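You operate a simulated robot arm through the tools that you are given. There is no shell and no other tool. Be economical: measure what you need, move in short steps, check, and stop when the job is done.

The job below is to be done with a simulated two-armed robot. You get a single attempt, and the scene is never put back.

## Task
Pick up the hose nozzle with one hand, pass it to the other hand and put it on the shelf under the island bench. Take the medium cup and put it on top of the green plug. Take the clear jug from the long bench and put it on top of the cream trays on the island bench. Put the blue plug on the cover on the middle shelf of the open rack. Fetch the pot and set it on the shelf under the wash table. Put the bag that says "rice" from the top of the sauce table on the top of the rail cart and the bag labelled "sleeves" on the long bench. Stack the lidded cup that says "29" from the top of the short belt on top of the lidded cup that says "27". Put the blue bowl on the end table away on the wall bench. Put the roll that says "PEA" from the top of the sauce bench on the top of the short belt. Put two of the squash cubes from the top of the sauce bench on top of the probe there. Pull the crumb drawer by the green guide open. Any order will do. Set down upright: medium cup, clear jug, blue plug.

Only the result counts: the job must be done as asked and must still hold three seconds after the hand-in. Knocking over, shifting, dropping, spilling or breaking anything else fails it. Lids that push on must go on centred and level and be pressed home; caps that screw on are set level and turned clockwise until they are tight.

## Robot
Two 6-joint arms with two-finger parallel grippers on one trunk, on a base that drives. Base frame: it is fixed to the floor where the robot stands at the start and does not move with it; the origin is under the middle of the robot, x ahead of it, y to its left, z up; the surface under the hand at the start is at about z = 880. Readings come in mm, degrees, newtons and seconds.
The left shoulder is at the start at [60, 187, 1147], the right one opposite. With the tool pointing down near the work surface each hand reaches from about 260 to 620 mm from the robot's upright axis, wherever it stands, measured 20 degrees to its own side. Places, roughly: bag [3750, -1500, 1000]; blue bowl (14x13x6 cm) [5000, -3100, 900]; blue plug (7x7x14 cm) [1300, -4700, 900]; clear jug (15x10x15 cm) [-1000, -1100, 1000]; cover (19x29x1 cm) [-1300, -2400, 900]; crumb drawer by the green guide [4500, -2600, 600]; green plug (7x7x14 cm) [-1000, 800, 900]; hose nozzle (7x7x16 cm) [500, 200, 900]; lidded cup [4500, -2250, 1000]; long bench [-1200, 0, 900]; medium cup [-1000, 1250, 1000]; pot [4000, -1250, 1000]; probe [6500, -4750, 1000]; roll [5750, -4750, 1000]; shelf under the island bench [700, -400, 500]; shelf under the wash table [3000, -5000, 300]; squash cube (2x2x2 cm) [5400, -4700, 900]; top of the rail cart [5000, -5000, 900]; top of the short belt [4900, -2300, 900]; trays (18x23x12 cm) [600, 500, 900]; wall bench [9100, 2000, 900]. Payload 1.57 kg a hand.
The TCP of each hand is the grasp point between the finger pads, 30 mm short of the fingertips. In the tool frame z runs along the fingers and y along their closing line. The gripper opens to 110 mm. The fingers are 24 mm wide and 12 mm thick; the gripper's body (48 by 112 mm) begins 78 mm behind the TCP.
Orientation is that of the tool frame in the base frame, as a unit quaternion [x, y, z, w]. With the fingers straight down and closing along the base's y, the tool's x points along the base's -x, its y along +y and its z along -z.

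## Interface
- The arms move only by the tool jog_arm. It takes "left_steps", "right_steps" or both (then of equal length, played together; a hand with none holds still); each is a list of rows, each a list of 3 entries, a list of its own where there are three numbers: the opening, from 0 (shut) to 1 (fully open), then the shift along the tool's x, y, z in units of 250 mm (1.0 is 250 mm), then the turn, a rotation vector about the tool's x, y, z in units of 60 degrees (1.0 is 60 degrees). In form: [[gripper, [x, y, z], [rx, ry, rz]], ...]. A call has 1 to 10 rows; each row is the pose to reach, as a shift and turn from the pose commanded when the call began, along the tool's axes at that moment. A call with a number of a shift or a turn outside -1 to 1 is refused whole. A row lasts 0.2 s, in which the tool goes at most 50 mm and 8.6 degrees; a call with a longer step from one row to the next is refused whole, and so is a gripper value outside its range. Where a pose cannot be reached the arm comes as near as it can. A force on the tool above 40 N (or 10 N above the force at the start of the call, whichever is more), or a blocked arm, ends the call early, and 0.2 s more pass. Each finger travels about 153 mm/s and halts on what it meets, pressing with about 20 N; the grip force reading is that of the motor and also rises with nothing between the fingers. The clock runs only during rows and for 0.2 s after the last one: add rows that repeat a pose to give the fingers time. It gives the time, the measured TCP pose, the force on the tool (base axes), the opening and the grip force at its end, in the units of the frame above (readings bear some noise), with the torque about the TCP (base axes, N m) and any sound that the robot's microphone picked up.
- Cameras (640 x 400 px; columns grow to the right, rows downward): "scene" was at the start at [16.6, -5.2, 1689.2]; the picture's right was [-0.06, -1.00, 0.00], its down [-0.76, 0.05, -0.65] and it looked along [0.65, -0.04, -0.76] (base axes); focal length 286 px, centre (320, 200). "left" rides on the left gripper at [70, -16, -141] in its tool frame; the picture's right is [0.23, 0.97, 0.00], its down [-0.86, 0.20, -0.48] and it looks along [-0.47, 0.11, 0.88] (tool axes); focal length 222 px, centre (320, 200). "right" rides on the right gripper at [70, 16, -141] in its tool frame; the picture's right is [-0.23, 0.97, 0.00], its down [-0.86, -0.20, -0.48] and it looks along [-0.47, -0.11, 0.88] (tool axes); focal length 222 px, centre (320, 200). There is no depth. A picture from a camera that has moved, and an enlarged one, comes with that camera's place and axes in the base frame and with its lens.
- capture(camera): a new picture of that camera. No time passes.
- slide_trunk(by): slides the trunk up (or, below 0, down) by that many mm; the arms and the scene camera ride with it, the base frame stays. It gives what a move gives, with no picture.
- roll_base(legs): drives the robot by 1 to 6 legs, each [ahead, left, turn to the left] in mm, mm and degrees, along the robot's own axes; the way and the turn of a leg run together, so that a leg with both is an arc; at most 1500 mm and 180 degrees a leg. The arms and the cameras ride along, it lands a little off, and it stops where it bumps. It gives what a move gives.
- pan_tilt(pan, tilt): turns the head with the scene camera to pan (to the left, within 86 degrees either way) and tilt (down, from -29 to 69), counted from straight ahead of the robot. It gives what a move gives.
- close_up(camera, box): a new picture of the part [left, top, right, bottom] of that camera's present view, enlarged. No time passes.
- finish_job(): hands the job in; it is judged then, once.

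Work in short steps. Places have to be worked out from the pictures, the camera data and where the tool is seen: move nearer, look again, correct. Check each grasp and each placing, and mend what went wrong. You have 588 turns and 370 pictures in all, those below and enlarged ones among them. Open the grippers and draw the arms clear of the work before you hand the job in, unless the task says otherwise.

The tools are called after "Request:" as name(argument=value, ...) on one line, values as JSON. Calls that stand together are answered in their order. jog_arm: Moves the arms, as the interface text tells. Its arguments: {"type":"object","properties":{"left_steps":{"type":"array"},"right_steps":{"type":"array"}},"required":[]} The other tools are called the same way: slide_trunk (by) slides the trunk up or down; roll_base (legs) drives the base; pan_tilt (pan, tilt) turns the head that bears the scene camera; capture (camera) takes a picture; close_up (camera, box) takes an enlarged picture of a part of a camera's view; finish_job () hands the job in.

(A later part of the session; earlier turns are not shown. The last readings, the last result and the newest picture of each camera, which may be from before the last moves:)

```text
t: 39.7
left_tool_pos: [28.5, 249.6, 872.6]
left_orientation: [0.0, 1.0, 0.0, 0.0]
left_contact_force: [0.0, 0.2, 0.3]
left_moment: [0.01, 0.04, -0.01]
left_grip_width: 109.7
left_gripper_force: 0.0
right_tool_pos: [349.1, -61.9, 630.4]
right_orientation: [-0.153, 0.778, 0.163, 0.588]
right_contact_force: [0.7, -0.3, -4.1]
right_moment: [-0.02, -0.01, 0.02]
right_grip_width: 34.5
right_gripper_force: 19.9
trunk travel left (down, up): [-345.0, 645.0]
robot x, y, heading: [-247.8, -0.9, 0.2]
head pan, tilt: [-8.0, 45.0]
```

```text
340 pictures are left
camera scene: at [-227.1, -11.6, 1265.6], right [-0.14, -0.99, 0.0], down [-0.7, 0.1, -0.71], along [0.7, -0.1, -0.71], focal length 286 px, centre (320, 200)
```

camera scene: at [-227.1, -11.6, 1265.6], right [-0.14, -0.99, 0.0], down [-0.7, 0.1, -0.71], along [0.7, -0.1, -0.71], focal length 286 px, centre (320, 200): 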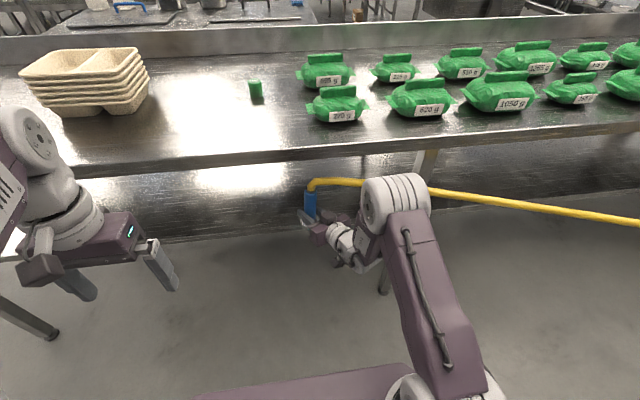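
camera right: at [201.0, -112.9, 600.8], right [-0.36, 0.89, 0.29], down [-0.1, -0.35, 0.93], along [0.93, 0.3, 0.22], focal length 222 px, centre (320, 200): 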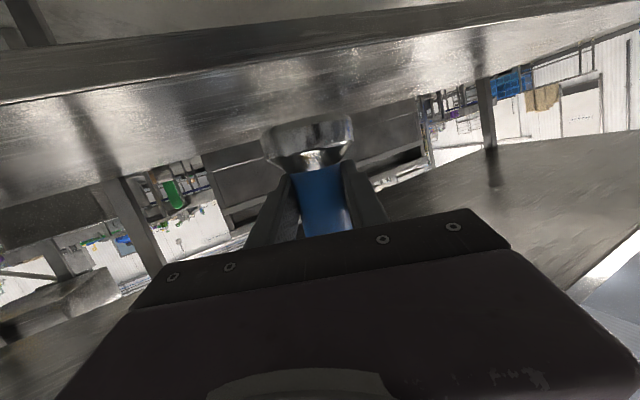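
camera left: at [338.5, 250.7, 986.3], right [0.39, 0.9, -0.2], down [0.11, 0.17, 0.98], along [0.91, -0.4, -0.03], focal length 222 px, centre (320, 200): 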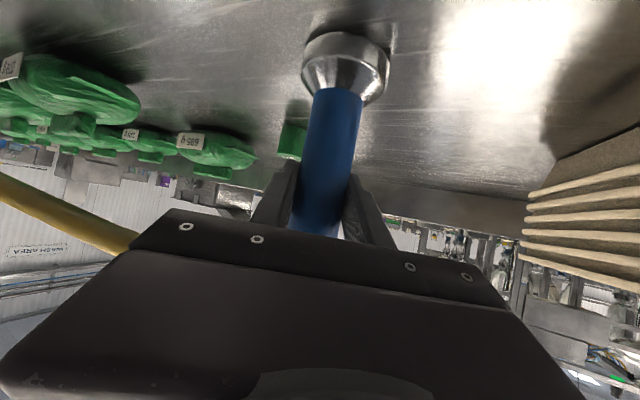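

Shelf edge is near (379, z 529). I drive 115 mm further in, then lower until contact.

Request:
roll_base(legs=[[115, 0, 0]])

Request:
slide_trunk(by=-40)

Request:
capture(camera="right")

```text
t: 40.9
left_tool_pos: [143.8, 248.9, 871.4]
left_orientation: [0.0, 1.0, 0.0, 0.0]
left_contact_force: [-0.3, 0.8, -0.2]
left_moment: [-0.01, 0.01, -0.04]
left_grip_width: 110.0
left_gripper_force: 0.0
right_tool_pos: [464.2, -62.4, 630.0]
right_orientation: [-0.152, 0.778, 0.162, 0.587]
right_contact_force: [-0.3, -0.1, -4.0]
right_moment: [0.01, -0.02, 0.0]
right_grip_width: 34.5
right_gripper_force: 19.9
trunk travel left (down, up): [-345.0, 645.0]
robot x, y, heading: [-132.4, 5.6, -0.0]
head pan, tilt: [-8.0, 45.0]
```

```text
t: 41.7
left_tool_pos: [142.5, 249.7, 832.7]
left_orientation: [-0.001, 1.0, 0.0, 0.0]
left_contact_force: [0.4, -0.1, 0.4]
left_moment: [0.03, 0.02, 0.03]
left_grip_width: 110.1
left_gripper_force: 0.0
right_tool_pos: [464.2, -61.9, 591.6]
right_orientation: [-0.154, 0.777, 0.163, 0.587]
right_contact_force: [0.5, -0.9, -3.3]
right_moment: [0.0, 0.02, 0.02]
right_grip_width: 34.5
right_gripper_force: 19.8
trunk travel left (down, up): [-305.0, 685.0]
robot x, y, heading: [-136.8, -0.8, 0.1]
head pan, tilt: [-8.0, 45.0]
```

```text
339 pictures are left
camera right: at [315.5, -113.0, 561.3], right [-0.36, 0.89, 0.29], down [-0.1, -0.35, 0.93], along [0.93, 0.3, 0.22], focal length 222 px, centre (320, 200)
```

right: 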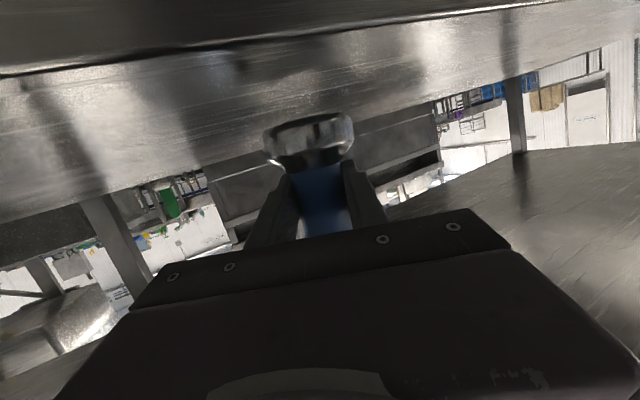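

Foot bottom is near z≈547, shelf about 529. I lower with the arm in 4 mm steps and watch the force.

Request:
jog_arm(right_steps=[[0, [0.0154, -0.001, 0.004], [0, 0, 0]], [0, [0.0308, -0.002, 0.008], [0, 0, 0]], [0, [0.0462, -0.003, 0.012], [0, 0, 0]], [0, [0.0616, -0.004, 0.016], [0, 0, 0]]])

```text
t: 42.7
left_tool_pos: [143.5, 248.7, 832.2]
left_orientation: [-0.001, 1.0, 0.0, -0.001]
left_contact_force: [-0.2, 0.2, -0.4]
left_moment: [-0.01, 0.01, 0.02]
left_grip_width: 110.0
left_gripper_force: 0.0
right_tool_pos: [464.8, -62.1, 575.4]
right_orientation: [-0.152, 0.779, 0.166, 0.586]
right_contact_force: [0.1, -0.1, -3.5]
right_moment: [0.01, -0.01, 0.0]
right_grip_width: 34.7
right_gripper_force: 20.2
trunk travel left (down, up): [-305.0, 685.0]
robot x, y, heading: [-133.2, -0.8, -0.0]
head pan, tilt: [-8.0, 45.0]
```

No contact yet; foot ≈ 530. Continue down in small steps.

Request:
jog_arm(right_steps=[[0, [0.0116, -0.001, 0.003], [0, 0, 0]], [0, [0.0231, -0.0015, 0.006], [0, 0, 0]], [0, [0.0347, -0.002, 0.009], [0, 0, 0]]])

Request:
close_up(camera="right", box=[160, 50, 480, 250])

```text
t: 43.5
left_tool_pos: [142.1, 248.9, 832.9]
left_orientation: [-0.001, 1.0, 0.0, 0.002]
left_contact_force: [-0.1, -0.4, 0.5]
left_moment: [-0.01, -0.02, 0.02]
left_grip_width: 109.8
left_gripper_force: 0.0
right_tool_pos: [465.1, -61.1, 570.2]
right_orientation: [-0.152, 0.776, 0.167, 0.589]
right_contact_force: [-2.0, 0.9, 10.7]
right_moment: [-0.22, -0.11, 0.02]
right_grip_width: 35.2
right_gripper_force: 19.7
right hand out of reach, approached as far as the arm can: row 3
trunk travel left (down, up): [-305.0, 685.0]
robot x, y, heading: [-136.2, -0.3, 0.1]
head pan, tilt: [-8.0, 45.0]
```

```text
2.00 times, centred on (320, 150) of right
camera zoom: at [317.6, -112.9, 540.1], right [-0.36, 0.88, 0.3], down [-0.1, -0.35, 0.93], along [0.93, 0.31, 0.22], focal length 444 px, centre (320, 300)
```

zoom: 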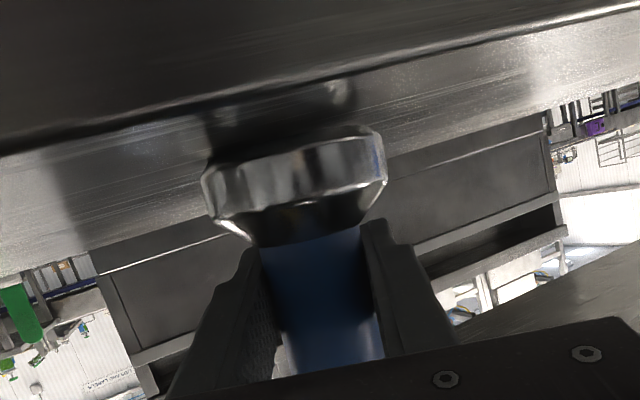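

Contact felt (foot on the shelf). I release and retract along the tool axis.

Request:
jog_arm(right_steps=[[0.5, [0, 0, 0], [0, 0, 0]], [1, [0, 0, 0], [0, 0, 0]], [1, [0, 0, 0], [0, 0, 0]]])

Request:
capture(camera="right")

```text
t: 44.3
left_tool_pos: [143.4, 249.9, 832.5]
left_orientation: [0.0, 1.0, 0.0, 0.001]
left_contact_force: [-0.9, -0.2, -0.9]
left_moment: [0.01, 0.02, -0.02]
left_grip_width: 110.1
left_gripper_force: 0.1
right_tool_pos: [464.8, -61.8, 566.8]
right_orientation: [-0.152, 0.778, 0.167, 0.586]
right_contact_force: [0.5, 0.1, -0.3]
right_moment: [0.02, 0.0, 0.02]
right_grip_width: 110.1
right_gripper_force: 0.1
trunk travel left (down, up): [-305.0, 685.0]
robot x, y, heading: [-136.3, 0.0, 0.1]
head pan, tilt: [-8.0, 45.0]
```

```text
337 pictures are left
camera right: at [317.5, -113.3, 538.2], right [-0.36, 0.88, 0.3], down [-0.1, -0.35, 0.93], along [0.93, 0.31, 0.21], focal length 222 px, centre (320, 200)
```

right: 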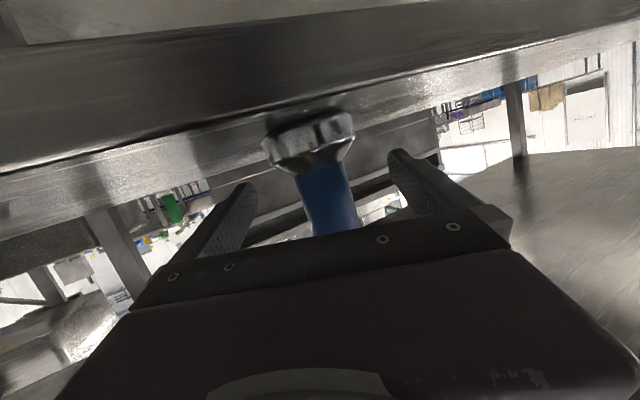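

It stands by itself. I back the base straight out.

Request:
roll_base(legs=[[-265, 0, 0]])

Request:
pan_tilt(pan=-15, tilt=35)

Request:
capture(camera="scene")

```text
t: 46.2
left_tool_pos: [-120.3, 250.8, 832.2]
left_orientation: [-0.002, 1.0, 0.0, 0.0]
left_contact_force: [0.2, 0.2, -0.1]
left_moment: [0.01, 0.0, 0.01]
left_grip_width: 110.0
left_gripper_force: 0.0
right_tool_pos: [203.5, -61.6, 569.0]
right_orientation: [-0.152, 0.779, 0.167, 0.585]
right_contact_force: [-0.1, 0.7, 0.1]
right_moment: [0.03, 0.0, -0.02]
right_grip_width: 110.1
right_gripper_force: 0.0
trunk travel left (down, up): [-305.0, 685.0]
robot x, y, heading: [-398.1, 0.6, 0.1]
head pan, tilt: [-8.0, 45.0]
```

```text
t: 46.9
left_tool_pos: [-119.7, 249.4, 832.2]
left_orientation: [-0.002, 1.0, 0.0, 0.0]
left_contact_force: [-0.2, 0.6, 0.7]
left_moment: [0.02, -0.02, -0.02]
left_grip_width: 109.7
left_gripper_force: 0.1
right_tool_pos: [202.5, -61.5, 567.4]
right_orientation: [-0.152, 0.778, 0.168, 0.585]
right_contact_force: [-0.6, -0.1, 0.6]
right_moment: [-0.03, 0.02, -0.03]
right_grip_width: 110.0
right_gripper_force: 0.1
trunk travel left (down, up): [-305.0, 685.0]
robot x, y, heading: [-393.4, -1.6, 0.2]
head pan, tilt: [-15.0, 35.0]
```

```text
336 pictures are left
camera scene: at [-371.5, -23.3, 1240.5], right [-0.26, -0.97, 0.0], down [-0.56, 0.15, -0.82], along [0.79, -0.21, -0.57], focal length 286 px, centre (320, 200)
```

scene: 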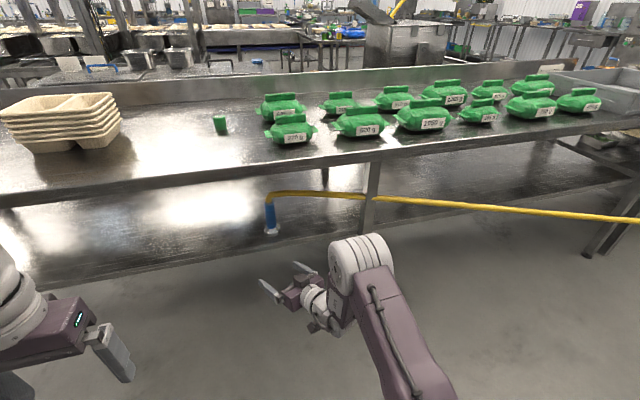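

The nozzle stands on the shelf. I fold the right hand back to tool-down, then raise the trunk for travelling.

Request:
jog_arm(right_steps=[[1, [-0.012, -0.008, -0.13], [0.033, 0.122, 0.0426]], [1, [-0.023, -0.017, -0.26], [0.065, 0.244, 0.0852]], [1, [-0.035, -0.025, -0.39], [0.098, 0.366, 0.1277]], [1, [-0.047, -0.033, -0.52], [0.131, 0.488, 0.1703]], [1, [-0.058, -0.042, -0.65], [0.163, 0.61, 0.213]], [1, [-0.07, -0.05, -0.78], [0.196, 0.732, 0.2555]]])

Request:
jog_arm(right_steps=[[1, [0, 0, 0], [0.033, 0.122, 0.0425]], [1, [0, 0, 0], [0.0655, 0.244, 0.085]], [1, [0, 0, 0], [0.098, 0.366, 0.1275]], [1, [0, 0, 0], [0.131, 0.488, 0.17]], [1, [0, 0, 0], [0.131, 0.488, 0.17]]])

Request:
slide_trunk(by=550)

```text
t: 48.3
left_tool_pos: [-119.8, 249.6, 831.7]
left_orientation: [-0.002, 1.0, 0.0, -0.001]
left_contact_force: [-0.1, 0.4, -0.1]
left_moment: [0.02, 0.05, 0.01]
left_grip_width: 109.9
left_gripper_force: 0.0
right_tool_pos: [45.5, -157.1, 634.2]
right_orientation: [-0.04, 0.965, 0.093, 0.24]
right_contact_force: [0.1, -0.4, 0.8]
right_moment: [0.01, -0.07, -0.02]
right_grip_width: 109.9
right_gripper_force: 0.1
trunk travel left (down, up): [-305.0, 685.0]
robot x, y, heading: [-396.6, 1.4, 0.1]
head pan, tilt: [-15.0, 35.0]
```

```text
t: 49.5
left_tool_pos: [-120.8, 249.2, 832.6]
left_orientation: [-0.002, 1.0, -0.001, 0.0]
left_contact_force: [0.3, 0.0, -0.6]
left_moment: [0.02, -0.05, 0.01]
left_grip_width: 109.8
left_gripper_force: 0.1
right_tool_pos: [45.3, -157.7, 634.3]
right_orientation: [0.036, 0.999, 0.035, -0.021]
right_contact_force: [-0.4, 0.2, 0.3]
right_moment: [0.01, -0.02, -0.01]
right_grip_width: 110.0
right_gripper_force: 0.0
right hand out of reach, approached as far as the arm can: row 1
trunk travel left (down, up): [-305.0, 685.0]
robot x, y, heading: [-396.4, 0.2, 0.2]
head pan, tilt: [-15.0, 35.0]
```

```text
refused: 550 is not a number from -400 to 400
```

I correct the right hand's small tilt, pull it in, and raise the trunk in two steps.

Request:
jog_arm(right_steps=[[1, [0.13, -0.07, 0], [0.0134, -0.008, -0.0138]], [1, [0.26, -0.14, 0], [0.0268, -0.016, -0.0276]], [1, [0.39, -0.21, 0], [0.04, -0.024, -0.0414]], [1, [0.52, -0.28, 0], [0.0536, -0.032, -0.0552]], [1, [0.65, -0.35, 0], [0.067, -0.04, -0.069]], [1, [0.65, -0.35, 0], [0.067, -0.04, -0.069]]])

Request:
slide_trunk(by=400)

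Request:
slide_trunk(by=150)

Request:
roll_base(legs=[[0, 0, 170]])

Request:
pan_tilt(pan=0, tilt=35)

Request:
capture(camera="scene")

```text
t: 50.9
left_tool_pos: [-120.4, 250.0, 832.8]
left_orientation: [-0.002, 1.0, 0.001, 0.0]
left_contact_force: [0.4, 0.4, -1.0]
left_moment: [-0.01, 0.01, -0.02]
left_grip_width: 110.0
left_gripper_force: 0.2
right_tool_pos: [-122.3, -235.1, 635.0]
right_orientation: [0.0, 1.0, 0.0, 0.002]
right_contact_force: [-0.1, -1.1, -0.8]
right_moment: [-0.01, -0.01, 0.01]
right_grip_width: 109.9
right_gripper_force: 0.1
trunk travel left (down, up): [-305.0, 685.0]
robot x, y, heading: [-396.2, 2.2, 0.4]
head pan, tilt: [-15.0, 35.0]
```

```text
t: 54.8
left_tool_pos: [-119.4, 248.9, 1233.6]
left_orientation: [-0.001, 1.0, 0.0, 0.0]
left_contact_force: [0.0, -0.2, 0.2]
left_moment: [0.01, 0.0, 0.04]
left_grip_width: 110.1
left_gripper_force: 0.1
right_tool_pos: [-122.6, -232.6, 1034.9]
right_orientation: [0.001, 1.0, 0.001, 0.002]
right_contact_force: [-0.1, 0.2, 0.6]
right_moment: [-0.02, -0.01, 0.01]
right_grip_width: 109.9
right_gripper_force: 0.0
trunk travel left (down, up): [-705.0, 285.0]
robot x, y, heading: [-393.2, -3.0, 0.3]
head pan, tilt: [-15.0, 35.0]
```

```text
t: 56.5
left_tool_pos: [-120.0, 248.5, 1382.5]
left_orientation: [-0.001, 1.0, 0.0, 0.0]
left_contact_force: [0.9, -0.6, 0.4]
left_moment: [-0.02, -0.02, 0.0]
left_grip_width: 109.8
left_gripper_force: 0.1
right_tool_pos: [-123.7, -232.9, 1185.3]
right_orientation: [0.001, 1.0, 0.0, 0.002]
right_contact_force: [0.1, 0.3, -0.6]
right_moment: [-0.01, -0.03, -0.04]
right_grip_width: 110.1
right_gripper_force: 0.0
trunk travel left (down, up): [-855.0, 135.0]
robot x, y, heading: [-394.5, 0.8, 0.4]
head pan, tilt: [-15.0, 35.0]
```

```text
t: 63.9
left_tool_pos: [-705.2, -208.0, 1382.4]
left_orientation: [0.998, -0.07, 0.0, 0.001]
left_contact_force: [0.1, 0.1, -0.9]
left_moment: [0.01, 0.01, 0.0]
left_grip_width: 109.8
left_gripper_force: 0.0
right_tool_pos: [-634.0, 268.6, 1186.5]
right_orientation: [0.998, -0.07, -0.002, 0.001]
right_contact_force: [0.1, -0.8, -0.8]
right_moment: [0.02, 0.0, -0.02]
right_grip_width: 110.1
right_gripper_force: 0.0
trunk travel left (down, up): [-855.0, 135.0]
robot x, y, heading: [-396.8, -2.2, 172.0]
head pan, tilt: [-15.0, 35.0]
```

```text
t: 64.7
left_tool_pos: [-703.6, -208.6, 1381.7]
left_orientation: [0.998, -0.07, 0.0, 0.0]
left_contact_force: [-0.8, -0.3, -0.5]
left_moment: [0.01, 0.0, 0.0]
left_grip_width: 109.9
left_gripper_force: 0.0
right_tool_pos: [-634.3, 268.3, 1185.2]
right_orientation: [0.998, -0.07, -0.003, 0.001]
right_contact_force: [0.0, 0.6, -0.2]
right_moment: [0.02, -0.04, 0.01]
right_grip_width: 110.1
right_gripper_force: 0.1
trunk travel left (down, up): [-855.0, 135.0]
robot x, y, heading: [-395.6, -0.6, 172.1]
head pan, tilt: [0.0, 35.0]
```

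```text
335 pictures are left
camera scene: at [-424.5, 3.2, 1790.5], right [0.14, 0.99, 0.0], down [0.57, -0.08, -0.82], along [-0.81, 0.11, -0.57], focal length 286 px, centre (320, 200)
```

scene: 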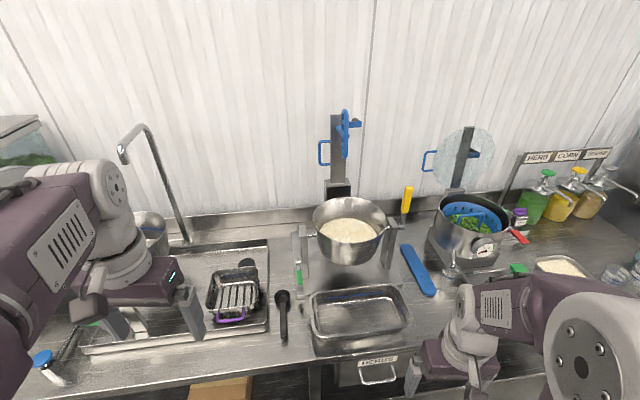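

Now facing the long bench. I pan to both sides to find the cups, green plug, and jug.

Request:
pan_tilt(pan=-55, tilt=35)

Request:
capture(camera="scene")

Request:
pan_tilt(pan=55, tilt=35)

Request:
capture(camera="scene")

```text
t: 66.0
left_tool_pos: [-703.6, -208.2, 1380.9]
left_orientation: [0.998, -0.069, 0.0, 0.0]
left_contact_force: [-0.1, 0.3, -0.1]
left_moment: [-0.01, -0.02, -0.03]
left_grip_width: 110.1
left_gripper_force: 0.0
right_tool_pos: [-633.9, 269.4, 1185.5]
right_orientation: [0.997, -0.071, -0.002, 0.002]
right_contact_force: [-0.7, 0.0, -0.6]
right_moment: [0.0, 0.0, -0.05]
right_grip_width: 110.1
right_gripper_force: 0.1
trunk travel left (down, up): [-855.0, 135.0]
robot x, y, heading: [-396.1, 1.4, 172.1]
head pan, tilt: [-55.0, 35.0]
```

```text
334 pictures are left
camera scene: at [-377.5, 69.4, 1790.5], right [0.89, 0.46, 0.0], down [0.26, -0.51, -0.82], along [-0.37, 0.73, -0.57], focal length 286 px, centre (320, 200)
```

scene: 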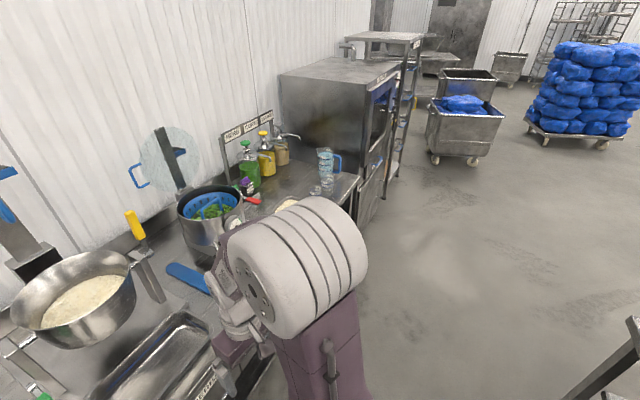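

```text
t: 67.8
left_tool_pos: [-703.7, -208.6, 1382.4]
left_orientation: [0.998, -0.069, 0.0, 0.0]
left_contact_force: [0.0, 0.2, -0.2]
left_moment: [0.0, -0.01, 0.01]
left_grip_width: 110.2
left_gripper_force: 0.1
right_tool_pos: [-633.9, 269.1, 1185.3]
right_orientation: [0.998, -0.071, -0.002, 0.001]
right_contact_force: [-0.6, 0.0, 0.3]
right_moment: [-0.01, -0.02, 0.02]
right_grip_width: 109.8
right_gripper_force: 0.1
trunk travel left (down, up): [-855.0, 135.0]
robot x, y, heading: [-397.7, 1.2, 172.2]
head pan, tilt: [55.0, 35.0]
```

```text
333 pictures are left
camera scene: at [-397.3, -73.4, 1790.5], right [-0.73, 0.68, 0.0], down [0.39, 0.42, -0.82], along [-0.56, -0.6, -0.57], focal length 286 px, centre (320, 200)
```

scene: 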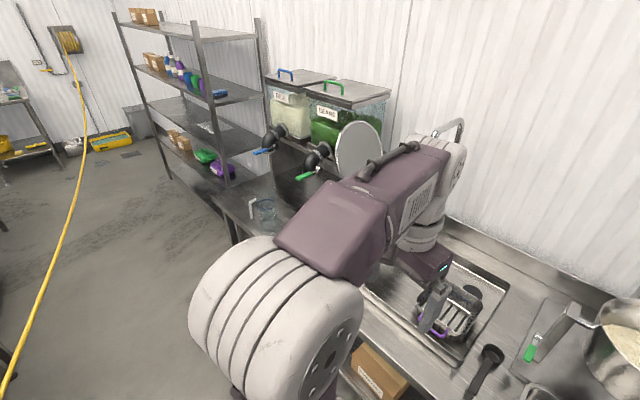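

Jug found near (−987, −1120). I go to the north end first for cup and green plug: square up to heading 180 and slide right 950 mm.

Request:
roll_base(legs=[[0, 0, 8], [0, -950, 0]])

Request:
pan_tilt(pan=-10, tilt=45)

Request:
capture(camera="scene")

```text
t: 73.4
left_tool_pos: [-675.1, 698.6, 1382.1]
left_orientation: [1.0, 0.004, 0.0, 0.0]
left_contact_force: [-1.0, -0.3, -0.3]
left_moment: [0.01, 0.01, 0.0]
left_grip_width: 110.1
left_gripper_force: 0.1
right_tool_pos: [-676.7, 1182.8, 1184.6]
right_orientation: [1.0, 0.003, -0.002, 0.001]
right_contact_force: [-0.1, 0.4, 0.2]
right_moment: [0.03, -0.01, 0.01]
right_grip_width: 110.0
right_gripper_force: 0.1
trunk travel left (down, up): [-855.0, 135.0]
robot x, y, heading: [-400.1, 954.2, -179.4]
head pan, tilt: [55.0, 35.0]
```

```text
t: 74.8
left_tool_pos: [-675.9, 700.8, 1382.8]
left_orientation: [1.0, 0.004, 0.0, 0.001]
left_contact_force: [0.6, 1.1, -0.4]
left_moment: [0.0, -0.01, 0.0]
left_grip_width: 109.6
left_gripper_force: 0.0
right_tool_pos: [-676.9, 1183.0, 1184.6]
right_orientation: [1.0, 0.003, -0.001, 0.0]
right_contact_force: [0.8, 0.3, 0.5]
right_moment: [0.01, 0.0, -0.04]
right_grip_width: 109.9
right_gripper_force: 0.1
trunk travel left (down, up): [-855.0, 135.0]
robot x, y, heading: [-400.0, 953.4, -179.5]
head pan, tilt: [-10.0, 45.0]
```

```text
332 pictures are left
camera scene: at [-422.5, 965.3, 1775.7], right [0.16, 0.99, 0.0], down [0.7, -0.12, -0.71], along [-0.7, 0.12, -0.71], focal length 286 px, centre (320, 200)
```

scene: 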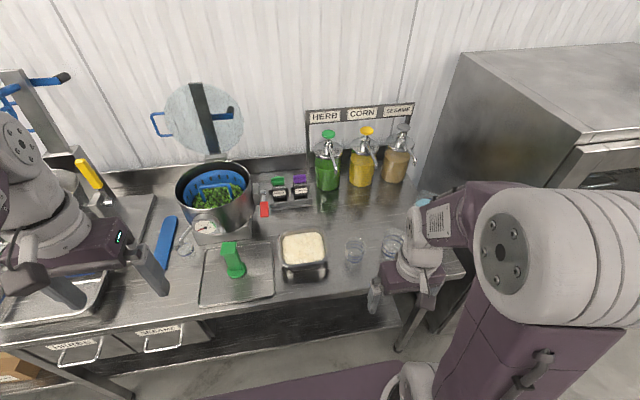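

I see a green plug on a steel plate and clear cups near the right end. Close-ups next.

Request:
close_up(camera="scene", box=[180, 200, 340, 300])

Request:
close_up(camera="scene", box=[320, 180, 480, 280])

Request:
capture(camera="right")

```text
4.00 times, centred on (260, 250) of scene
camera zoom: at [-422.5, 965.3, 1775.7], right [0.16, 0.99, 0.0], down [0.7, -0.12, -0.71], along [-0.7, 0.12, -0.71], focal length 1146 px, centre (560, 0)
```

zoom: 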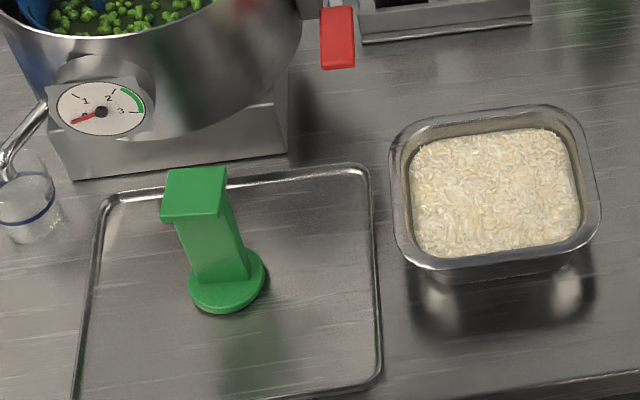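

```text
4.00 times, centred on (400, 230) of scene
camera zoom: at [-422.5, 965.3, 1775.7], right [0.16, 0.99, 0.0], down [0.7, -0.12, -0.71], along [-0.7, 0.12, -0.71], focal length 1146 px, centre (0, 80)
```

zoom: 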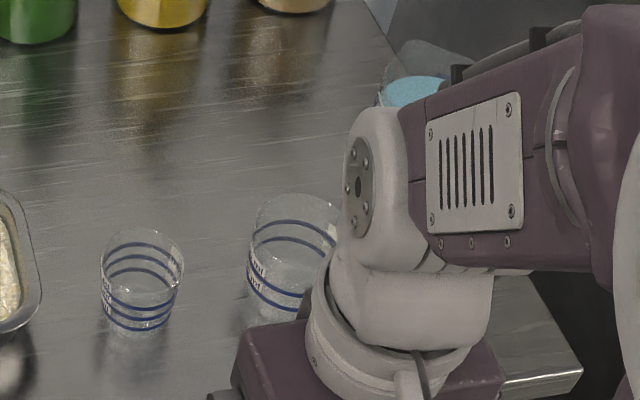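

```text
329 pictures are left
camera right: at [-606.2, 1166.1, 1325.9], right [-0.22, -0.98, 0.0], down [-0.85, 0.2, 0.48], along [-0.47, 0.1, -0.88], focal length 222 px, centre (320, 200)
```

right: 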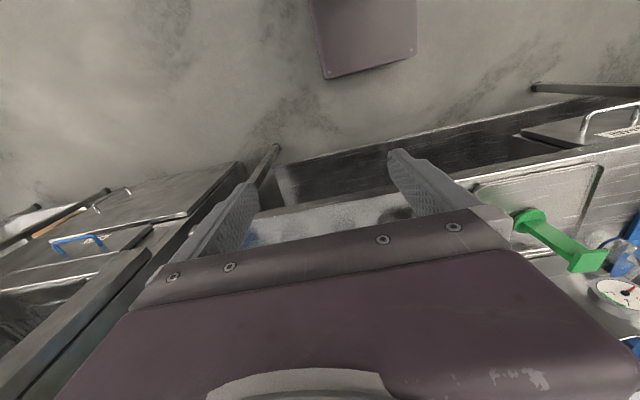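

Several clear cups stand here; I need to tell which is "medium". I slide 300 mm further north and look again with the arm out of the line of sight.

Request:
roll_base(legs=[[0, -350, 0]])

Request:
pan_tilt(pan=5, tilt=45)

Request:
capture(camera="scene")

```text
t: 77.0
left_tool_pos: [-678.5, 1048.8, 1381.1]
left_orientation: [1.0, 0.004, 0.001, -0.001]
left_contact_force: [-0.9, -0.1, -0.5]
left_moment: [0.03, 0.0, 0.0]
left_grip_width: 110.0
left_gripper_force: 0.1
right_tool_pos: [-680.2, 1530.8, 1185.3]
right_orientation: [1.0, 0.002, -0.002, 0.0]
right_contact_force: [-0.9, -0.3, -0.1]
right_moment: [-0.01, 0.01, -0.02]
right_grip_width: 109.9
right_gripper_force: 0.0
trunk travel left (down, up): [-855.0, 135.0]
robot x, y, heading: [-405.3, 1303.4, -179.7]
head pan, tilt: [-10.0, 45.0]
```

```text
t: 77.8
left_tool_pos: [-679.7, 1050.9, 1381.9]
left_orientation: [1.0, 0.006, 0.001, -0.001]
left_contact_force: [-1.0, 0.2, 0.3]
left_moment: [-0.01, 0.01, 0.04]
left_grip_width: 110.1
left_gripper_force: 0.1
right_tool_pos: [-679.4, 1534.3, 1184.4]
right_orientation: [1.0, 0.004, -0.001, 0.001]
right_contact_force: [0.9, 1.1, 0.1]
right_moment: [0.0, 0.01, -0.01]
right_grip_width: 110.0
right_gripper_force: 0.0
trunk travel left (down, up): [-855.0, 135.0]
robot x, y, heading: [-407.9, 1299.3, -179.4]
head pan, tilt: [5.0, 45.0]
```

```text
328 pictures are left
camera scene: at [-426.5, 1295.3, 1775.7], right [-0.1, 1.0, 0.0], down [0.7, 0.07, -0.71], along [-0.7, -0.07, -0.71], focal length 286 px, centre (320, 200)
```

scene: 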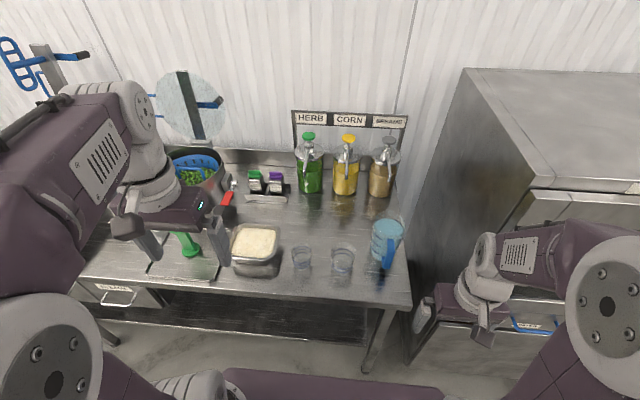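

Request:
close_up(camera="scene", box=[260, 205, 420, 305])

```text
4.00 times, centred on (340, 255) of scene
camera zoom: at [-426.5, 1295.3, 1775.7], right [-0.1, 1.0, 0.0], down [0.7, 0.07, -0.71], along [-0.7, -0.07, -0.71], focal length 1146 px, centre (240, -20)
```

zoom: 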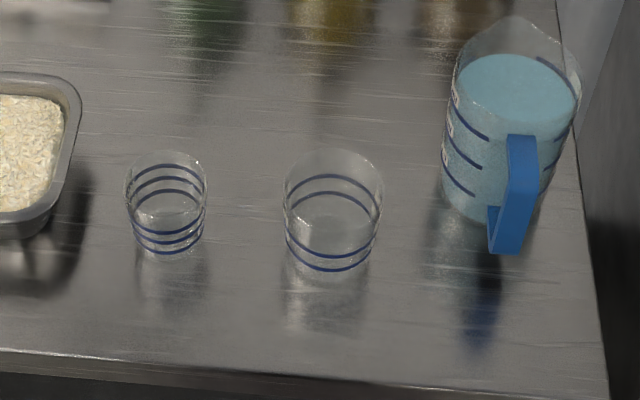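

Two candidate cups here, and something glassy by the pot. I look at that one for the size order.

Request:
pan_tilt(pan=30, tilt=45)

Request:
capture(camera="scene")

Request:
capture(camera="left")

```text
t: 78.7
left_tool_pos: [-679.0, 1050.5, 1381.5]
left_orientation: [1.0, 0.005, 0.0, 0.0]
left_contact_force: [0.1, 0.2, -0.2]
left_moment: [0.02, 0.03, 0.02]
left_grip_width: 110.0
left_gripper_force: 0.2
right_tool_pos: [-679.5, 1533.3, 1184.8]
right_orientation: [1.0, 0.003, -0.002, 0.001]
right_contact_force: [0.7, -0.9, -0.1]
right_moment: [-0.01, -0.01, -0.01]
right_grip_width: 109.9
right_gripper_force: 0.1
trunk travel left (down, up): [-855.0, 135.0]
robot x, y, heading: [-406.3, 1304.4, -179.5]
head pan, tilt: [30.0, 45.0]
```

```text
326 pictures are left
camera scene: at [-415.6, 1261.2, 1775.7], right [-0.51, 0.86, 0.0], down [0.61, 0.36, -0.71], along [-0.61, -0.36, -0.71], focal length 286 px, centre (320, 200)
```

scene: 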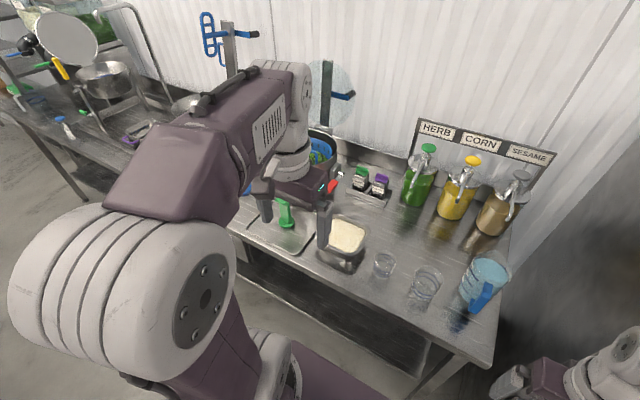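

```text
325 pictures are left
camera left: at [-608.7, 1069.6, 1522.6], right [0.24, -0.97, 0.0], down [-0.85, -0.21, 0.48], along [-0.46, -0.11, -0.88], focal length 222 px, centre (320, 200)
```

left: 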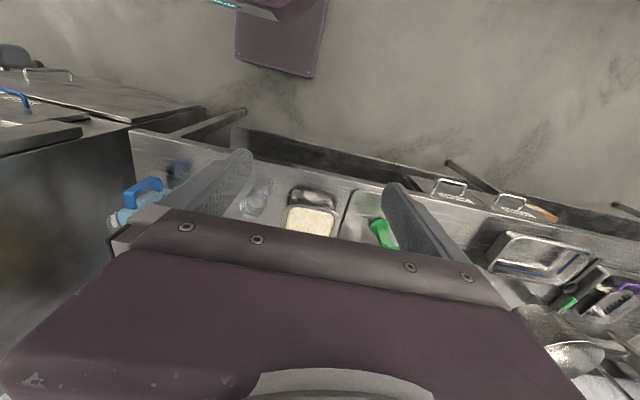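

The left arm hides the third item. I go back south 350 mm (needed anyway) and close up on it.

Request:
roll_base(legs=[[0, 300, 0]])

Request:
pan_tilt(pan=10, tilt=45)

Request:
capture(camera="scene")

```text
t: 80.8
left_tool_pos: [-676.8, 752.9, 1382.9]
left_orientation: [1.0, 0.003, 0.0, 0.001]
left_contact_force: [-1.2, -1.3, 0.1]
left_moment: [0.0, -0.01, 0.0]
left_grip_width: 109.9
left_gripper_force: 0.0
right_tool_pos: [-676.5, 1235.5, 1184.2]
right_orientation: [1.0, 0.003, -0.002, 0.002]
right_contact_force: [0.6, 0.1, 0.2]
right_moment: [-0.02, 0.05, 0.03]
right_grip_width: 110.0
right_gripper_force: 0.0
trunk travel left (down, up): [-855.0, 135.0]
robot x, y, heading: [-402.7, 1001.4, -179.4]
head pan, tilt: [30.0, 45.0]
```

```text
t: 81.6
left_tool_pos: [-674.9, 748.8, 1382.6]
left_orientation: [1.0, 0.005, 0.001, 0.0]
left_contact_force: [-0.4, -0.8, 0.0]
left_moment: [0.02, -0.02, -0.02]
left_grip_width: 110.1
left_gripper_force: 0.2
right_tool_pos: [-676.3, 1231.9, 1184.9]
right_orientation: [1.0, 0.003, -0.001, 0.001]
right_contact_force: [-1.1, -0.1, 0.3]
right_moment: [0.0, -0.03, -0.05]
right_grip_width: 109.9
right_gripper_force: 0.1
trunk travel left (down, up): [-855.0, 135.0]
robot x, y, heading: [-403.4, 1000.3, -179.3]
head pan, tilt: [10.0, 45.0]
```

```text
324 pictures are left
camera scene: at [-422.6, 985.6, 1775.7], right [-0.18, 0.98, 0.0], down [0.7, 0.13, -0.71], along [-0.7, -0.13, -0.71], focal length 286 px, centre (320, 200)
```

scene: 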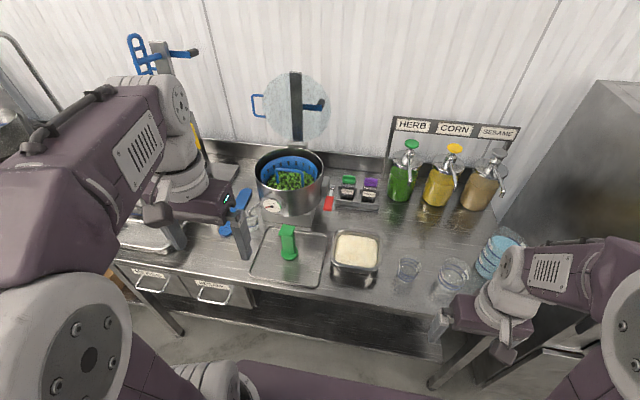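

Request:
close_up(camera="scene", box=[216, 180, 344, 260])

Request:
close_up(camera="scene", box=[376, 230, 504, 310])

```text
5.00 times, centred on (280, 220) of scene
camera zoom: at [-422.6, 985.6, 1775.7], right [-0.18, 0.98, 0.0], down [0.7, 0.13, -0.71], along [-0.7, -0.13, -0.71], focal length 1432 px, centre (520, 100)
```

zoom: 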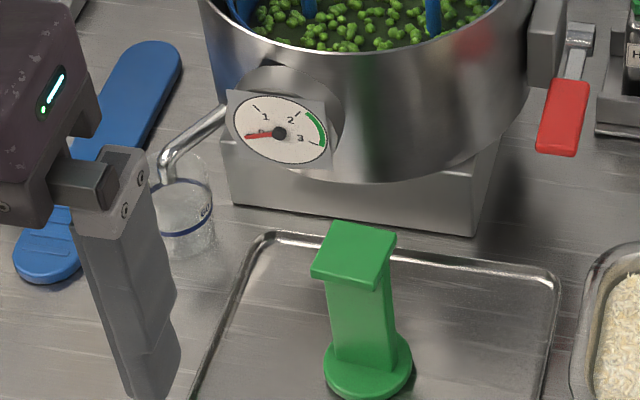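

```text
5.00 times, centred on (440, 270) of scene
camera zoom: at [-422.6, 985.6, 1775.7], right [-0.18, 0.98, 0.0], down [0.7, 0.13, -0.71], along [-0.7, -0.13, -0.71], focal length 1432 px, centre (-280, -150)
```

zoom: 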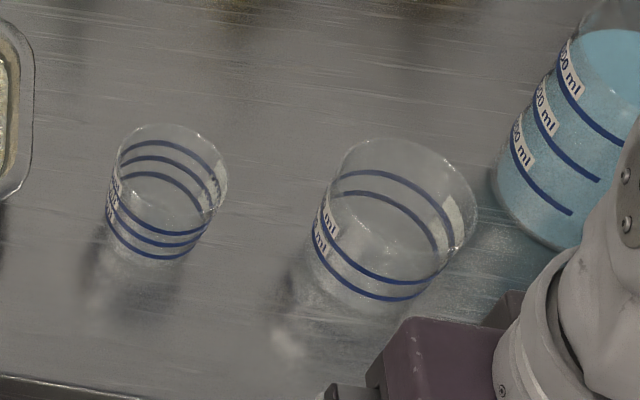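

Sizes look like ~47, ~78, and ~95 mm across. I zoom harder to read labels on each.

Request:
close_up(camera="scene", box=[240, 200, 272, 236])

Request:
close_up(camera="scene", box=[388, 250, 428, 290])

Request:
close_up(camera="scene", box=[430, 250, 478, 298])

```text
11.11 times, centred on (256, 218) of scene
camera zoom: at [-422.6, 985.6, 1775.7], right [-0.18, 0.98, 0.0], down [0.7, 0.13, -0.71], along [-0.7, -0.13, -0.71], focal length 3182 px, centre (1031, 0)
```

zoom: 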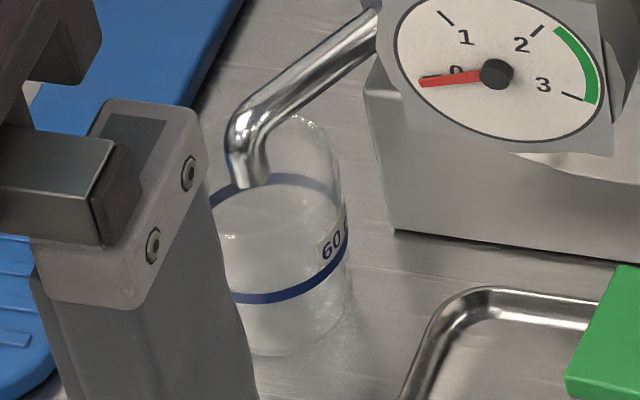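

```text
10.00 times, centred on (408, 270) of scene
camera zoom: at [-422.6, 985.6, 1775.7], right [-0.18, 0.98, 0.0], down [0.7, 0.13, -0.71], along [-0.7, -0.13, -0.71], focal length 2864 px, centre (-560, -500)
```

zoom: 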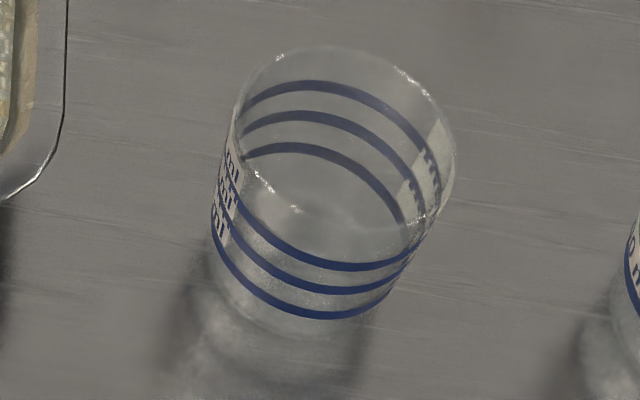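

```text
8.33 times, centred on (454, 274) of scene
camera zoom: at [-422.6, 985.6, 1775.7], right [-0.18, 0.98, 0.0], down [0.7, 0.13, -0.71], along [-0.7, -0.13, -0.71], focal length 2387 px, centre (-797, -417)
```

zoom: 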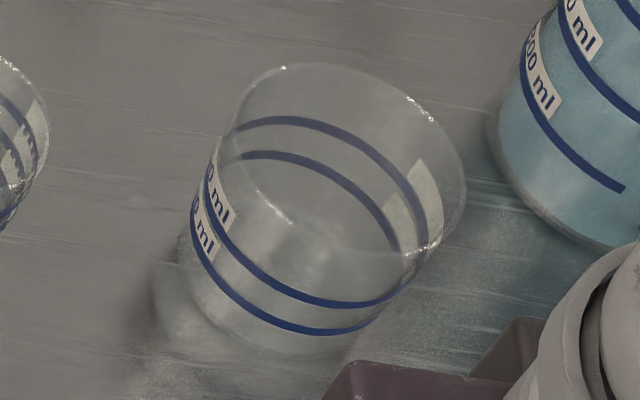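

The cups are 60 ml (small, by the kettle), the three-line one (~78 mm, medium) and the two-line one (~95 mm, large). The medium is at about (−977, 1182); plug top centre about (−998, 766, 1022). I drive 80 mm closer and bring the right hand above the cup.

Request:
roll_base(legs=[[80, 0, -0.6]])

Request:
jog_arm(right_steps=[[1, [-0.18, 0.04, 0.04], [0, 0, 0]], [1, [-0.36, 0.08, 0.08], [0, 0, 0]], [1, [-0.54, 0.12, 0.12], [0, 0, 0]], [1, [-0.72, 0.16, 0.16], [0, 0, 0]], [1, [-0.82, 0.19, 0.2], [0, 0, 0]], [1, [-0.82, 0.19, 0.2], [0, 0, 0]]])

Request:
capture(camera="right")

```text
t: 82.6
left_tool_pos: [-750.0, 753.1, 1383.9]
left_orientation: [1.0, -0.001, -0.003, 0.0]
left_contact_force: [0.1, 0.1, -0.1]
left_moment: [0.01, 0.08, 0.01]
left_grip_width: 110.2
left_gripper_force: 0.1
right_tool_pos: [-746.5, 1235.6, 1187.0]
right_orientation: [1.0, -0.002, -0.004, 0.002]
right_contact_force: [0.3, 0.7, 0.1]
right_moment: [0.03, 0.07, -0.02]
right_grip_width: 110.1
right_gripper_force: 0.1
trunk travel left (down, up): [-855.0, 135.0]
robot x, y, heading: [-480.2, 999.8, 179.8]
head pan, tilt: [10.0, 45.0]
```

```text
t: 84.0
left_tool_pos: [-757.9, 752.9, 1383.5]
left_orientation: [1.0, -0.001, 0.0, 0.0]
left_contact_force: [-0.4, 0.2, 0.0]
left_moment: [0.0, 0.0, -0.02]
left_grip_width: 109.9
left_gripper_force: 0.0
right_tool_pos: [-957.9, 1188.5, 1137.1]
right_orientation: [1.0, -0.002, -0.002, 0.001]
right_contact_force: [0.7, 0.4, 0.0]
right_moment: [0.02, 0.02, 0.02]
right_grip_width: 110.2
right_gripper_force: 0.1
trunk travel left (down, up): [-855.0, 135.0]
robot x, y, heading: [-479.9, 1003.3, 179.9]
head pan, tilt: [10.0, 45.0]
```

```text
318 pictures are left
camera right: at [-888.2, 1169.8, 1277.7], right [-0.23, -0.97, 0.0], down [-0.85, 0.21, 0.48], along [-0.47, 0.11, -0.88], focal length 222 px, centre (320, 200)
```

right: 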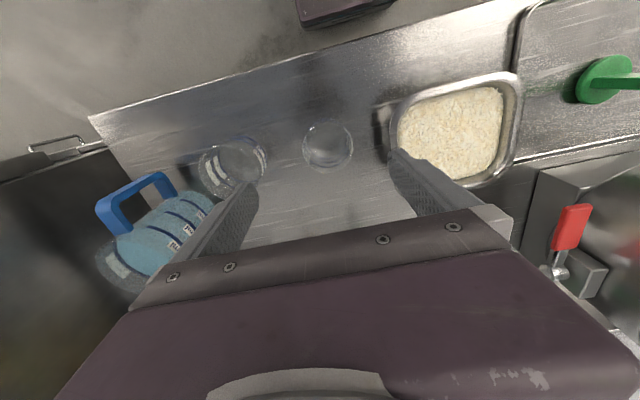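

Request:
close_up(camera="right", box=[240, 90, 400, 190])

```text
4.00 times, centred on (320, 140) of right
camera zoom: at [-888.2, 1169.8, 1277.7], right [-0.23, -0.97, 0.0], down [-0.85, 0.21, 0.48], along [-0.47, 0.11, -0.88], focal length 888 px, centre (320, 440)
```

zoom: 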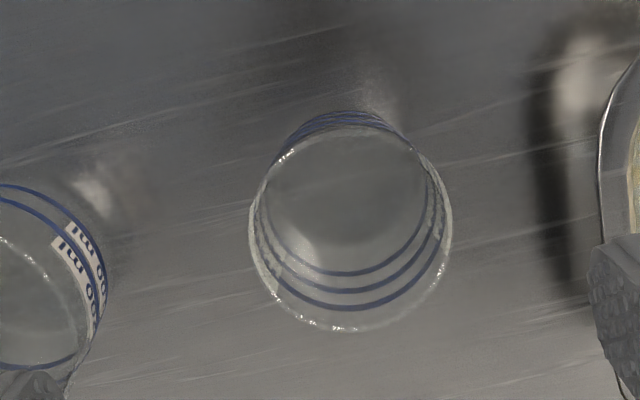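

Cup centre computes to (−978, 1181). I align, descend to z≈940 and close.

Request:
jog_arm(right_steps=[[1, [-0.08, 0.03, 0.15], [0, 0, 0]], [1, [-0.08, 0.03, 0.3], [0, 0, 0]], [1, [-0.08, 0.03, 0.45], [0, 0, 0]], [1, [-0.08, 0.03, 0.6], [0, 0, 0]], [1, [-0.08, 0.03, 0.7], [0, 0, 0]], [1, [-0.08, 0.03, 0.788], [0, 0, 0]], [1, [-0.08, 0.03, 0.788], [0, 0, 0]], [0, [-0.08, 0.03, 0.788], [0, 0, 0]], [0, [-0.08, 0.03, 0.788], [0, 0, 0]], [0, [-0.08, 0.03, 0.788], [0, 0, 0]]])

Request:
capture(camera="right")

```text
t: 86.2
left_tool_pos: [-757.6, 752.9, 1380.7]
left_orientation: [1.0, -0.001, 0.001, 0.0]
left_contact_force: [-0.3, 0.6, -0.7]
left_moment: [-0.02, 0.0, 0.02]
left_grip_width: 109.7
left_gripper_force: 0.0
right_tool_pos: [-977.6, 1180.7, 937.7]
right_orientation: [1.0, -0.003, -0.001, 0.0]
right_contact_force: [-0.1, 0.4, -0.4]
right_moment: [-0.02, 0.01, 0.02]
right_grip_width: 59.6
right_gripper_force: 20.4
trunk travel left (down, up): [-855.0, 135.0]
robot x, y, heading: [-482.4, 1003.3, 180.0]
head pan, tilt: [10.0, 45.0]
```

```text
316 pictures are left
camera right: at [-908.8, 1163.1, 1079.3], right [-0.23, -0.97, 0.0], down [-0.85, 0.2, 0.48], along [-0.47, 0.11, -0.88], focal length 222 px, centre (320, 200)
```

right: 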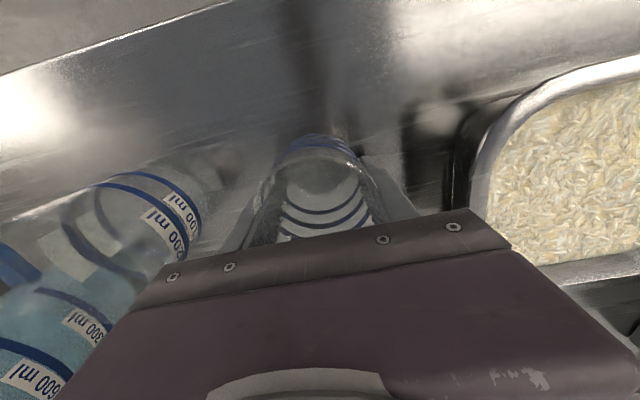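

Cup gripped (59.6 mm). I lift it 225 mm, then slide the robot 415 mm south to the plug.

Request:
jog_arm(right_steps=[[0, [0, 0, -0.1], [0, 0, 0]], [0, [0, 0, -0.25], [0, 0, 0]], [0, [0, 0, -0.42], [0, 0, 0]], [0, [0, 0, -0.6], [0, 0, 0]], [0, [0, 0, -0.75], [0, 0, 0]], [0, [0, 0, -0.9], [0, 0, 0]], [0, [0, 0, -0.9], [0, 0, 0]]])

Request:
roll_base(legs=[[0, 415, 0]])

Request:
capture(camera="right")

Request:
pan_tilt(pan=-20, tilt=45)

Request:
capture(camera="scene")

```text
t: 87.8
left_tool_pos: [-758.2, 753.7, 1382.6]
left_orientation: [1.0, 0.0, 0.0, 0.0]
left_contact_force: [0.3, -0.2, 0.5]
left_moment: [-0.01, 0.03, 0.01]
left_grip_width: 110.0
left_gripper_force: 0.0
right_tool_pos: [-978.5, 1182.8, 1163.6]
right_orientation: [1.0, -0.003, -0.001, 0.001]
right_contact_force: [-0.4, -0.7, -0.3]
right_moment: [-0.01, 0.0, -0.01]
right_grip_width: 59.6
right_gripper_force: 20.3
trunk travel left (down, up): [-855.0, 135.0]
robot x, y, heading: [-481.4, 999.2, 179.8]
head pan, tilt: [10.0, 45.0]
```

```text
t: 90.4
left_tool_pos: [-757.7, 339.4, 1383.2]
left_orientation: [1.0, 0.0, 0.0, 0.001]
left_contact_force: [0.1, 0.4, 0.1]
left_moment: [0.01, 0.03, -0.02]
left_grip_width: 109.8
left_gripper_force: 0.1
right_tool_pos: [-978.9, 769.3, 1162.9]
right_orientation: [1.0, -0.001, -0.001, 0.001]
right_contact_force: [0.4, 0.3, -1.1]
right_moment: [0.01, 0.03, 0.01]
right_grip_width: 59.7
right_gripper_force: 20.4
trunk travel left (down, up): [-855.0, 135.0]
robot x, y, heading: [-481.0, 588.0, -179.8]
head pan, tilt: [10.0, 45.0]
```

```text
315 pictures are left
camera right: at [-908.9, 751.4, 1304.5], right [-0.23, -0.97, 0.0], down [-0.85, 0.2, 0.48], along [-0.47, 0.11, -0.88], focal length 222 px, centre (320, 200)
```

right: 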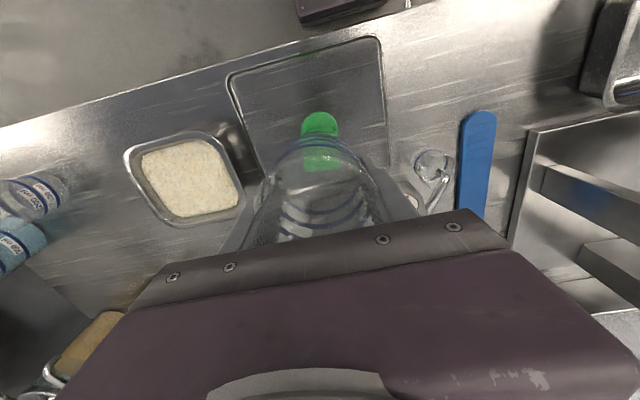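

```text
t: 91.3
left_tool_pos: [-756.9, 339.3, 1382.2]
left_orientation: [1.0, 0.001, 0.0, 0.0]
left_contact_force: [-0.1, 0.2, -0.4]
left_moment: [-0.03, 0.0, -0.02]
left_grip_width: 110.1
left_gripper_force: 0.0
right_tool_pos: [-978.4, 766.3, 1163.9]
right_orientation: [1.0, -0.001, -0.001, 0.001]
right_contact_force: [-0.2, 0.6, -0.3]
right_moment: [0.01, -0.05, 0.0]
right_grip_width: 59.8
right_gripper_force: 20.3
trunk travel left (down, up): [-855.0, 135.0]
robot x, y, heading: [-480.0, 588.1, -179.9]
head pan, tilt: [-20.0, 45.0]
```

```text
314 pictures are left
camera scene: at [-498.4, 614.0, 1775.7], right [0.34, 0.94, 0.0], down [0.67, -0.24, -0.71], along [-0.67, 0.24, -0.71], focal length 286 px, centre (320, 200)
```

scene: 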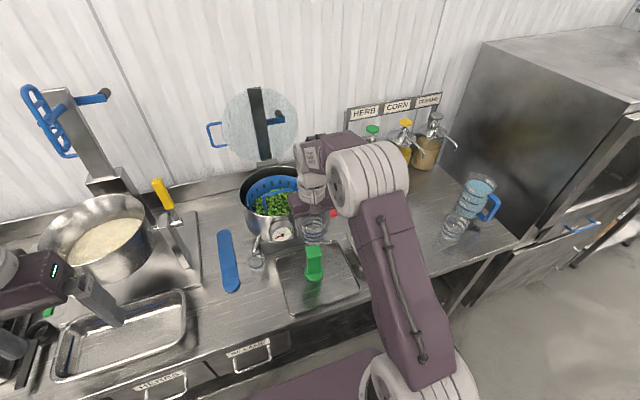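

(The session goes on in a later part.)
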